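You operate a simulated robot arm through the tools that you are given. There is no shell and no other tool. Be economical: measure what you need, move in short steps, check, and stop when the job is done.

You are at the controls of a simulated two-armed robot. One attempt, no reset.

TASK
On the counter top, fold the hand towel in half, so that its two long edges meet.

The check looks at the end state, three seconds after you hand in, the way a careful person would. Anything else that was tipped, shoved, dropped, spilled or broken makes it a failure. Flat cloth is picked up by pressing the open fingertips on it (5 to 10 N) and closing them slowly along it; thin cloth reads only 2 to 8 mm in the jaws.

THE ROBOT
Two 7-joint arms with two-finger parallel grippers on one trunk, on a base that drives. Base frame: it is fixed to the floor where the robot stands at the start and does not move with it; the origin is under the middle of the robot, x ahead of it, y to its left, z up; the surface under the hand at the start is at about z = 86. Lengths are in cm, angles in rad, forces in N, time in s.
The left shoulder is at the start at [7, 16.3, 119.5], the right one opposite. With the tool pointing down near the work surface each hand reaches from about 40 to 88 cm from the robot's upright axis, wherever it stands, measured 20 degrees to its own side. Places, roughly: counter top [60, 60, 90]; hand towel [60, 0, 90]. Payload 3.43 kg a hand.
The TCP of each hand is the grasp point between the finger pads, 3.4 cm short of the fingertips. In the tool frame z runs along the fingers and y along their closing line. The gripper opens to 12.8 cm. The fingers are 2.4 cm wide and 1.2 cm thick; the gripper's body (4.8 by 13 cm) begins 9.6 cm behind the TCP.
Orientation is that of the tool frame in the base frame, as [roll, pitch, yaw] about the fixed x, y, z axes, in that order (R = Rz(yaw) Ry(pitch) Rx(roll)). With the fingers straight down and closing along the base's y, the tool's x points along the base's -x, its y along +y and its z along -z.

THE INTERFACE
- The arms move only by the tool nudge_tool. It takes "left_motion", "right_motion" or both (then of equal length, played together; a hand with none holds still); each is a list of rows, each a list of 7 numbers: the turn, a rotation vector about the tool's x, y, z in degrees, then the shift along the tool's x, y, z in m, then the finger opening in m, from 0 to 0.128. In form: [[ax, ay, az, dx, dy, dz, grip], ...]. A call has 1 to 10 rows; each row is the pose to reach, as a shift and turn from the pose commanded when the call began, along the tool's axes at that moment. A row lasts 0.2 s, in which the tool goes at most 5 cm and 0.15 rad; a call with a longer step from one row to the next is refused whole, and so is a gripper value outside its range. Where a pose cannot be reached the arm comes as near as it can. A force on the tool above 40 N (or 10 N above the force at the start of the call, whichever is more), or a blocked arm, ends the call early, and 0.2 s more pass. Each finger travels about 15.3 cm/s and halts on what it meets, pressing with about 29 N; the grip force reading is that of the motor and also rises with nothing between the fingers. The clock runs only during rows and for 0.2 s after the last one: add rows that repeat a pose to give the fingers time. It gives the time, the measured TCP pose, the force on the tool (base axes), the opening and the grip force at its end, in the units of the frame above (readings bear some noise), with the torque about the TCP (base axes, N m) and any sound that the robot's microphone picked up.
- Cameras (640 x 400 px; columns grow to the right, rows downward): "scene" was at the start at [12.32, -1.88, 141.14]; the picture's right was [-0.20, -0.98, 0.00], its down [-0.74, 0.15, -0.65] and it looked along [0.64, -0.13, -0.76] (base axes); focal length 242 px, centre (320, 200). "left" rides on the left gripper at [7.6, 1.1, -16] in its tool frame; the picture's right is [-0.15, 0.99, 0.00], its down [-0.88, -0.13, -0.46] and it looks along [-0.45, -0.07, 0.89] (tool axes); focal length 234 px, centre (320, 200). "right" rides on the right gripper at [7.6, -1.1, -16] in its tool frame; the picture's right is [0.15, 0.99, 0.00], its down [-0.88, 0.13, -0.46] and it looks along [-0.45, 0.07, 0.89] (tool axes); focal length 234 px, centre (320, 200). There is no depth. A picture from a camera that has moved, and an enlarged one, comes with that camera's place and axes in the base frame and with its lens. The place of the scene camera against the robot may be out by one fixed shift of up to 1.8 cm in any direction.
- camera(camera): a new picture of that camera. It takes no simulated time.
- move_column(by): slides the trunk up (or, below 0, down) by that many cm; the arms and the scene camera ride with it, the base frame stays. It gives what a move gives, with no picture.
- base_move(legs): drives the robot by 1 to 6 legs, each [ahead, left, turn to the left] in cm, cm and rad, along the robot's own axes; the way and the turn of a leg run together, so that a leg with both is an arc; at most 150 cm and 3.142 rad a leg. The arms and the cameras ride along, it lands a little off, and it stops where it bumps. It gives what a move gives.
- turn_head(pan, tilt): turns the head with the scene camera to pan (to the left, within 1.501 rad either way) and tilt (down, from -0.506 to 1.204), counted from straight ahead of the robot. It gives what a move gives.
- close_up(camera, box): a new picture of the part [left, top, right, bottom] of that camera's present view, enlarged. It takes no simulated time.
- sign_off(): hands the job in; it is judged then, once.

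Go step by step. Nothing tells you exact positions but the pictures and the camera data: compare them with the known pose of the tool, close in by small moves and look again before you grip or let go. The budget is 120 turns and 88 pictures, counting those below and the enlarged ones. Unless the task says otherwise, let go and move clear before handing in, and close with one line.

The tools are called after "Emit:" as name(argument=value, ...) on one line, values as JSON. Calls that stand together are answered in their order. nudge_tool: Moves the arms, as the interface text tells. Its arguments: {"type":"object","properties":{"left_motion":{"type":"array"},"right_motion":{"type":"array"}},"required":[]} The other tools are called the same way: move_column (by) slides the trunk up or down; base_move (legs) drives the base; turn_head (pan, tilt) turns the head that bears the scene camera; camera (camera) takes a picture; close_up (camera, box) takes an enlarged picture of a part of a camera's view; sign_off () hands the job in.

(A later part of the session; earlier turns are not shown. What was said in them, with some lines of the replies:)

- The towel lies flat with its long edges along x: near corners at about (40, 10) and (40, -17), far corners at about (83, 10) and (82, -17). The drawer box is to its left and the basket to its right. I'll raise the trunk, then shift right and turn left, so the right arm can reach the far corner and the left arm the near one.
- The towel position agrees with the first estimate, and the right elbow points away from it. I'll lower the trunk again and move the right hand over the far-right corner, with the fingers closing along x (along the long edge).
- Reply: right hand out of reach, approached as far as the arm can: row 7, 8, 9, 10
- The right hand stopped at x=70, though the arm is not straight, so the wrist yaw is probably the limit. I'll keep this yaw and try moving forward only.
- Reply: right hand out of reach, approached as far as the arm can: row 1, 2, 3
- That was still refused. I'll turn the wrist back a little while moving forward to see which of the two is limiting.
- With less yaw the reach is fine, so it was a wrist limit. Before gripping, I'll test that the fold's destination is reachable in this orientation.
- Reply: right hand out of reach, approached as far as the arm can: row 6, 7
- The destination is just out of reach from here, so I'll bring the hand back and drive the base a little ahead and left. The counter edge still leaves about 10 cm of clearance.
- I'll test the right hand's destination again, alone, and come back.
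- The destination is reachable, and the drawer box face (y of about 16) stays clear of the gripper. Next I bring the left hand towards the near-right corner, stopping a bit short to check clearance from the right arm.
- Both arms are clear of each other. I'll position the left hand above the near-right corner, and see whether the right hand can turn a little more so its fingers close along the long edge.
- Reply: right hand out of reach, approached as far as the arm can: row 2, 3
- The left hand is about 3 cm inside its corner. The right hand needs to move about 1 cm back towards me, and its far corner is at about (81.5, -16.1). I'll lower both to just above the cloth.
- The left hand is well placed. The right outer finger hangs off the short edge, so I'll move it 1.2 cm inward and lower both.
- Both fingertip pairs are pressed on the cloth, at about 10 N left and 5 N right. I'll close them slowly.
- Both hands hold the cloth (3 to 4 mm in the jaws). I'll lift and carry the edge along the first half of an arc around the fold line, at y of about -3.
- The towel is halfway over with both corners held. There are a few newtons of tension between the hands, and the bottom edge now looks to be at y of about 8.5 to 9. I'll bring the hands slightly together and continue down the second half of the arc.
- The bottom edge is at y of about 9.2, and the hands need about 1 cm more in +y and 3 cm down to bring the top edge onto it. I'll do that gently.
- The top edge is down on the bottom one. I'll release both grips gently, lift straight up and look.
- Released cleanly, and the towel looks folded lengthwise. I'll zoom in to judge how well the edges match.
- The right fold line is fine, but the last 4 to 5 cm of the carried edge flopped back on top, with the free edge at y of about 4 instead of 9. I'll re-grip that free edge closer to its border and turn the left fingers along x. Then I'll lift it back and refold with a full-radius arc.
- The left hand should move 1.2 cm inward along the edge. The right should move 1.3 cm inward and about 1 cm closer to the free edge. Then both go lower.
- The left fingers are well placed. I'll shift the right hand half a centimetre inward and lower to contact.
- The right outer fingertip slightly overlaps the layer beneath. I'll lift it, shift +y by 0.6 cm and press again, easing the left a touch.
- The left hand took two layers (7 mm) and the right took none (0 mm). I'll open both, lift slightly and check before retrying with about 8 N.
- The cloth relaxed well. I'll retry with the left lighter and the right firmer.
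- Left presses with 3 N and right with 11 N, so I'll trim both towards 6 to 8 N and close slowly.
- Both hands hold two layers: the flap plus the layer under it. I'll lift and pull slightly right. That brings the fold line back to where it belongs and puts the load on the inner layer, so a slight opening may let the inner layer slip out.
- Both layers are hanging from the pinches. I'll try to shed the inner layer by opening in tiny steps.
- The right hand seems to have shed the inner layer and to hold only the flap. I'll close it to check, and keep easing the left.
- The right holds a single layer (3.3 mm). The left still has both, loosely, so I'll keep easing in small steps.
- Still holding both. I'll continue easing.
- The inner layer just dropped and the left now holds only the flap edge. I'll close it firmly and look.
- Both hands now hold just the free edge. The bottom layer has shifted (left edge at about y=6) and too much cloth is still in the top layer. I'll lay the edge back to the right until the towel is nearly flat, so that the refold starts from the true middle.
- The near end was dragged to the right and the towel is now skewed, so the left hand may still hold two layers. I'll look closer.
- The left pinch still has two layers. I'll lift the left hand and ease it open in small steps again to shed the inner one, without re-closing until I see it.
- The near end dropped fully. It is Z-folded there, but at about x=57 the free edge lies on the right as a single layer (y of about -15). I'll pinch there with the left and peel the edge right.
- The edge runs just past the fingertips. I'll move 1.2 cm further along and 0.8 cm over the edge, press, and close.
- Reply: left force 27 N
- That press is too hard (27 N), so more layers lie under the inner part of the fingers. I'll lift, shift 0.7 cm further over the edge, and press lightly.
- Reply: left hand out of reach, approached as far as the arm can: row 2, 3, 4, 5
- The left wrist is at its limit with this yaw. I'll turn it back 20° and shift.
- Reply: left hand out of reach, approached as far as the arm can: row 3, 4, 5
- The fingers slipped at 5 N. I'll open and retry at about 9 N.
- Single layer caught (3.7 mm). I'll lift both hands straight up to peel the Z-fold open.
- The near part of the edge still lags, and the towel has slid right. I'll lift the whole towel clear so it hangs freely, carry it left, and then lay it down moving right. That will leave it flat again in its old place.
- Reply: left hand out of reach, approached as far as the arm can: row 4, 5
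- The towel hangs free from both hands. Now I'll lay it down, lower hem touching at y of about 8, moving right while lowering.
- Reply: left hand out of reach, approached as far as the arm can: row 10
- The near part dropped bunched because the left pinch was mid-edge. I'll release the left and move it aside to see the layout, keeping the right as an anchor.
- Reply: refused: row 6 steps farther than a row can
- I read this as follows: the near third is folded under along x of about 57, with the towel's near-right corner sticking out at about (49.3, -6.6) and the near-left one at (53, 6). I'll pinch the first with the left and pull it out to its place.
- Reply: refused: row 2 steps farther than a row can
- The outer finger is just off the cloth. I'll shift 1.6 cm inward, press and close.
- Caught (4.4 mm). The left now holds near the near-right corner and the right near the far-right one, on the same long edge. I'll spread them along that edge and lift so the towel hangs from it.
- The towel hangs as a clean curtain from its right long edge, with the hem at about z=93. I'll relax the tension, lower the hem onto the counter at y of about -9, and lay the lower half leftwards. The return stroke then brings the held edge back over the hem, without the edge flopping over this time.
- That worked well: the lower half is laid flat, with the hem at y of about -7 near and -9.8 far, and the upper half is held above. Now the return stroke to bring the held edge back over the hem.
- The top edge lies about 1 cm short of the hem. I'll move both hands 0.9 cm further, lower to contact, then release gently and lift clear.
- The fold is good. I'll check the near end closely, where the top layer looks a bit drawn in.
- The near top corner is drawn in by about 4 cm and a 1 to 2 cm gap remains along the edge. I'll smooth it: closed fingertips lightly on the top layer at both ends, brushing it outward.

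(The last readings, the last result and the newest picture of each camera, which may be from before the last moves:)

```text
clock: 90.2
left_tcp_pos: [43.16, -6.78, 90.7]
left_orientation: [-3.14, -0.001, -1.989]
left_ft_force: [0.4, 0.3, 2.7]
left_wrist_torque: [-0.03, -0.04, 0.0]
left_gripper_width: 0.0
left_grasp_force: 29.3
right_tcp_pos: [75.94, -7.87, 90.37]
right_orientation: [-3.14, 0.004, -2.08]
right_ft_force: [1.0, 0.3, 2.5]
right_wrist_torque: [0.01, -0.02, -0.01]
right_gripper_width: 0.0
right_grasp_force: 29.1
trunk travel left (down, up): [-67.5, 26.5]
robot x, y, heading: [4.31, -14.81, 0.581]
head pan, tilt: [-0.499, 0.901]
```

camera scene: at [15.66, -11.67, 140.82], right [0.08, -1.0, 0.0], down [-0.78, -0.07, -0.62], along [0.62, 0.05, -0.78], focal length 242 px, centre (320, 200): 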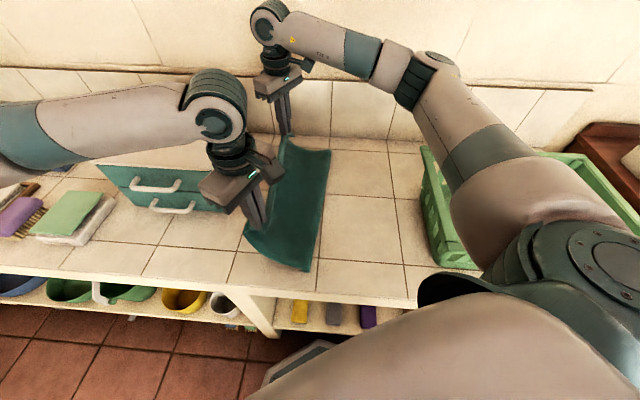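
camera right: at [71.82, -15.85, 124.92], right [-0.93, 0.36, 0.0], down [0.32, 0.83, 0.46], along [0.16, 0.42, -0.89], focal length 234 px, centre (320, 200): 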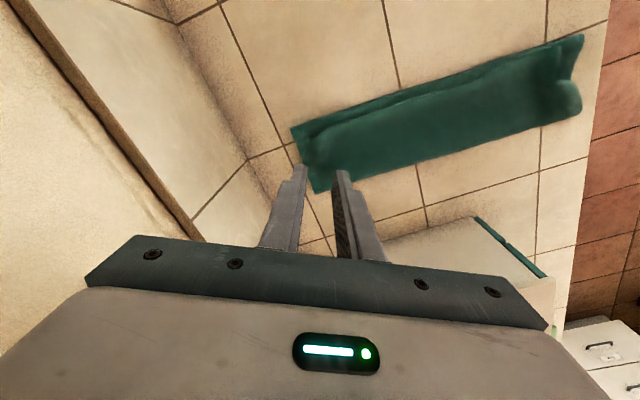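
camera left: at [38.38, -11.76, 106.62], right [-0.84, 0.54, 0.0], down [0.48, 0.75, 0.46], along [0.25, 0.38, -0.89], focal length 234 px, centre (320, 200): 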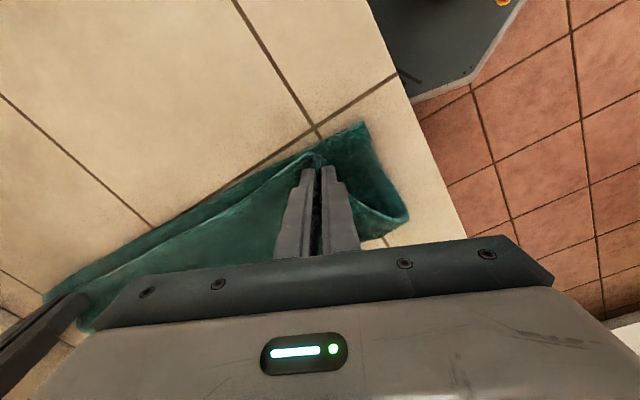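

Emit:
nudge_tool(left_motion=[[0, 0, 0, 0.0042, 0.0063, 0.0005, 0], [0, 0, 0, 0.0084, 0.0126, 0.0005, 0], [0, 0, 0, 0.0126, 0.019, 0.0005, 0], [0, 0, 0, 0.0168, 0.0253, 0.0005, 0], [0, 0, 0, 0.0168, 0.0253, -0.02, 0], [0, 0, 0, 0.0168, 0.0253, -0.06, 0], [0, 0, 0, 0.0168, 0.0253, -0.1, 0], [0, 0, 0, -0.01, 0.05, -0.12, 0], [0, 0, 0, -0.04, 0.08, -0.13, 0]], right_motion=[[0, 0, 0, 0.0008, -0.0062, 0.0005, 0], [0, 0, 0, 0.0016, -0.0124, 0.0005, 0], [0, 0, 0, 0.0025, -0.0186, 0.0005, 0], [0, 0, 0, 0.0033, -0.0248, 0.0005, 0], [0, 0, 0, 0.0033, -0.0248, -0.02, 0], [0, 0, 0, 0.0033, -0.0248, -0.06, 0], [0, 0, 0, 0.0033, -0.0248, -0.1, 0], [0, 0, 0, 0.0033, -0.0248, -0.14, 0], [0, 0, 0, 0.0033, -0.0248, -0.18, 0]])

Emit:
close_up(camera="scene", box=[230, 130, 350, 280])

```text
clock: 92.2
left_tcp_pos: [37.69, 0.63, 103.42]
left_orientation: [-3.138, -0.002, -1.99]
left_ft_force: [-0.3, 0.8, -0.3]
left_wrist_torque: [-0.05, -0.04, 0.01]
left_gripper_width: 0.0
left_grasp_force: 28.7
right_tcp_pos: [77.66, -8.87, 108.85]
right_orientation: [-3.136, -0.001, -2.08]
right_ft_force: [0.2, 0.1, -0.5]
right_wrist_torque: [-0.01, -0.03, -0.02]
right_gripper_width: 0.0
right_grasp_force: 29.3
trunk travel left (down, up): [-67.5, 26.5]
robot x, y, heading: [4.34, -14.9, 0.582]
head pan, tilt: [-0.499, 0.901]
```

```text
2.67 times, centred on (290, 205) of scene
camera zoom: at [15.4, -11.48, 140.83], right [0.08, -1.0, 0.0], down [-0.78, -0.07, -0.62], along [0.62, 0.05, -0.78], focal length 645 px, centre (400, 187)
```

zoom: 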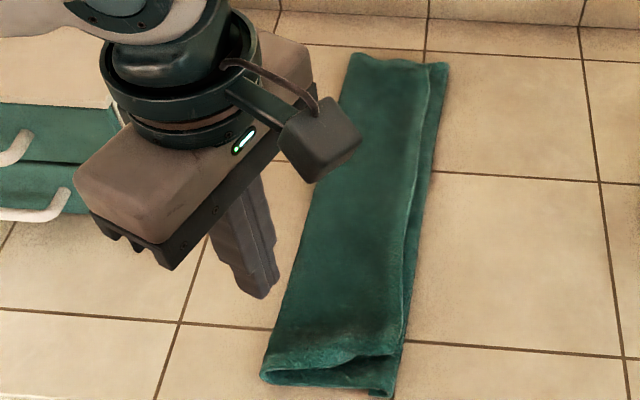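

The brushing helped a lot. One more pass: the near corner outward along -x, and the middle of the edge rightwards.

Emit:
nudge_tool(left_motion=[[0, 0, 0, 0.015, -0.024, 0, 0], [0, 0, 0, 0.03, -0.048, 0, 0], [0, 0, 0, 0.046, -0.073, 0, 0], [0, 0, 0, 0.046, -0.073, 0.03, 0], [0, 0, 0, 0.046, -0.073, 0.06, 0], [0, 0, 0, 0.046, -0.073, 0.09, 0], [0, 0, 0, 0.046, -0.073, 0.115, 0], [0, 0, 0, 0.046, -0.073, 0.129, 0]], right_motion=[[0, 0, 0, 0.016, 0.036, 0, 0], [0, 0, 0, 0.032, 0.072, 0, 0], [0, 0, 0, 0.0475, 0.1075, 0, 0], [0, 0, 0, 0.0475, 0.1075, 0.045, 0], [0, 0, 0, 0.0475, 0.1075, 0.09, 0], [0, 0, 0, 0.0475, 0.1075, 0.13, 0], [0, 0, 0, 0.0475, 0.1075, 0.17, 0], [0, 0, 0, 0.0475, 0.1075, 0.187, 0]])

```text
clock: 94.0
left_tcp_pos: [42.32, -6.83, 90.71]
left_orientation: [-3.138, 0.001, -1.989]
left_ft_force: [0.3, -0.4, 1.0]
left_wrist_torque: [-0.03, -0.04, 0.03]
left_gripper_width: 0.0
left_grasp_force: 28.5
right_tcp_pos: [66.21, -8.02, 90.12]
right_orientation: [-3.14, 0.004, -2.078]
right_ft_force: [2.5, -1.0, 8.0]
right_wrist_torque: [-0.09, -0.05, 0.03]
right_gripper_width: 0.0
right_grasp_force: 29.1
trunk travel left (down, up): [-67.5, 26.5]
robot x, y, heading: [4.07, -14.76, 0.582]
head pan, tilt: [-0.499, 0.901]
```

Emit:
nudge_tool(left_motion=[[0, 0, 0, 0, 0, 0.002, 0], [0, 0, 0, 0.0047, 0.0075, 0.0025, 0], [0, 0, 0, 0.0094, 0.015, 0.003, 0], [0, 0, 0, 0.0141, 0.0225, 0.003, 0], [0, 0, 0, 0.0188, 0.03, 0.003, 0], [0, 0, 0, 0.0188, 0.03, -0.02, 0], [0, 0, 0, 0.0188, 0.03, -0.06, 0], [0, 0, 0, 0.0, 0.03, -0.1, 0], [0, 0, 0, -0.04, 0.04, -0.12, 0], [0, 0, 0, -0.085, 0.06, -0.13, 0]], right_motion=[[0, 0, 0, 0, 0, -0.0015, 0], [0, 0, 0, 0.0026, -0.0015, -0.0015, 0], [0, 0, 0, 0.0052, -0.003, -0.0015, 0], [0, 0, 0, 0.0078, -0.0044, -0.0015, 0], [0, 0, 0, 0.0105, -0.0059, -0.0015, 0], [0, 0, 0, 0.0105, -0.0059, -0.02, 0], [0, 0, 0, 0.0105, -0.0059, -0.06, 0], [0, 0, 0, 0.0105, -0.0059, -0.1, 0], [0, 0, 0, 0.0105, -0.0059, -0.14, 0], [0, 0, 0, 0.0105, -0.0059, -0.18, 0]])

Emit:
close_up(camera="scene", box=[230, 130, 350, 280])

```text
refused: row 10 steps farther than a row can; nothing moved
```

```text
2.67 times, centred on (290, 205) of scene
camera zoom: at [15.49, -11.77, 140.87], right [0.08, -1.0, 0.0], down [-0.78, -0.07, -0.62], along [0.62, 0.05, -0.78], focal length 645 px, centre (400, 187)
```

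zoom: 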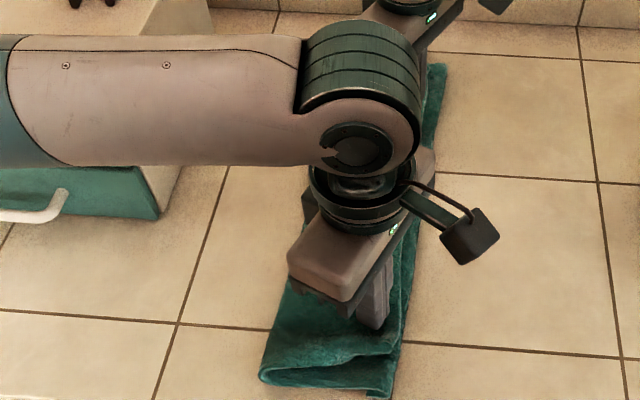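

Emit:
nudge_tool(left_motion=[[0, 0, 0, 0, 0, 0.002, 0], [0, 0, 0, 0.0047, 0.0075, 0.0025, 0], [0, 0, 0, 0.0094, 0.015, 0.003, 0], [0, 0, 0, 0.0141, 0.0225, 0.003, 0], [0, 0, 0, 0.0188, 0.03, 0.003, 0], [0, 0, 0, 0.0188, 0.03, -0.02, 0], [0, 0, 0, 0.0188, 0.03, -0.06, 0], [0, 0, 0, 0.01, 0.03, -0.1, 0], [0, 0, 0, -0.02, 0.04, -0.12, 0], [0, 0, 0, -0.06, 0.05, -0.13, 0]], right_motion=[[0, 0, 0, 0, 0, -0.0015, 0], [0, 0, 0, 0.0026, -0.0015, -0.0015, 0], [0, 0, 0, 0.0052, -0.003, -0.0015, 0], [0, 0, 0, 0.0078, -0.0044, -0.0015, 0], [0, 0, 0, 0.0105, -0.0059, -0.0015, 0], [0, 0, 0, 0.0105, -0.0059, -0.02, 0], [0, 0, 0, 0.0105, -0.0059, -0.06, 0], [0, 0, 0, 0.0105, -0.0059, -0.1, 0], [0, 0, 0, 0.0105, -0.0059, -0.14, 0], [0, 0, 0, 0.0105, -0.0059, -0.18, 0]])

Emit:
nudge_tool(left_motion=[[0, 0, 0, -0.04, 0.01, 0, 0], [0, 0, 0, -0.08, 0.02, 0, 0], [0, 0, 0, -0.12, 0.03, 0, 0]])

Emit:
close_up(camera="scene", box=[230, 130, 350, 280])

```text
clock: 96.2
left_tcp_pos: [40.14, 0.76, 103.58]
left_orientation: [-3.14, -0.001, -1.989]
left_ft_force: [-0.9, -0.1, -0.2]
left_wrist_torque: [-0.03, -0.02, 0.01]
left_gripper_width: 0.0
left_grasp_force: 28.6
right_tcp_pos: [66.06, -9.42, 107.89]
right_orientation: [-3.139, 0.0, -2.082]
right_ft_force: [0.2, 0.6, -0.8]
right_wrist_torque: [-0.06, -0.03, -0.01]
right_gripper_width: 0.0
right_grasp_force: 29.0
trunk travel left (down, up): [-67.5, 26.5]
robot x, y, heading: [4.29, -15.08, 0.584]
head pan, tilt: [-0.499, 0.901]
```

```text
clock: 97.0
left_tcp_pos: [42.47, 12.75, 103.47]
left_orientation: [-3.14, 0.002, -1.992]
left_ft_force: [-0.5, 0.5, 0.1]
left_wrist_torque: [-0.02, 0.0, -0.04]
left_gripper_width: 0.0
left_grasp_force: 29.4
right_tcp_pos: [66.25, -9.34, 107.86]
right_orientation: [3.14, -0.001, -2.08]
right_ft_force: [0.6, 1.1, 0.0]
right_wrist_torque: [-0.01, 0.0, 0.01]
right_gripper_width: 0.0
right_grasp_force: 29.0
trunk travel left (down, up): [-67.5, 26.5]
robot x, y, heading: [4.42, -15.24, 0.58]
head pan, tilt: [-0.499, 0.901]
```

```text
2.67 times, centred on (290, 205) of scene
camera zoom: at [15.64, -11.62, 140.82], right [0.08, -1.0, 0.0], down [-0.78, -0.07, -0.62], along [0.62, 0.05, -0.78], focal length 645 px, centre (400, 187)
```

zoom: 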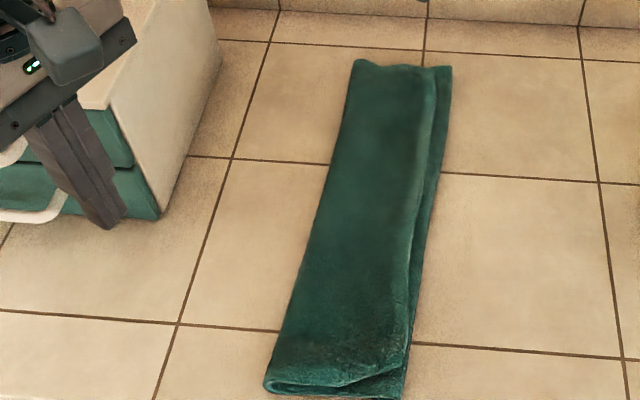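

The towel is folded lengthwise with the two long edges within about 1 cm. Nothing else looks disturbed in the last views, and both hands are clear, so I'm handing in.

Emit:
sign_off()

```text
The job is handed in.
```

The hand towel is folded in half lengthwise on the counter, its long edges about 1 cm apart and the top layer about 1.5 cm short at the near end. Both hands are released and clear.
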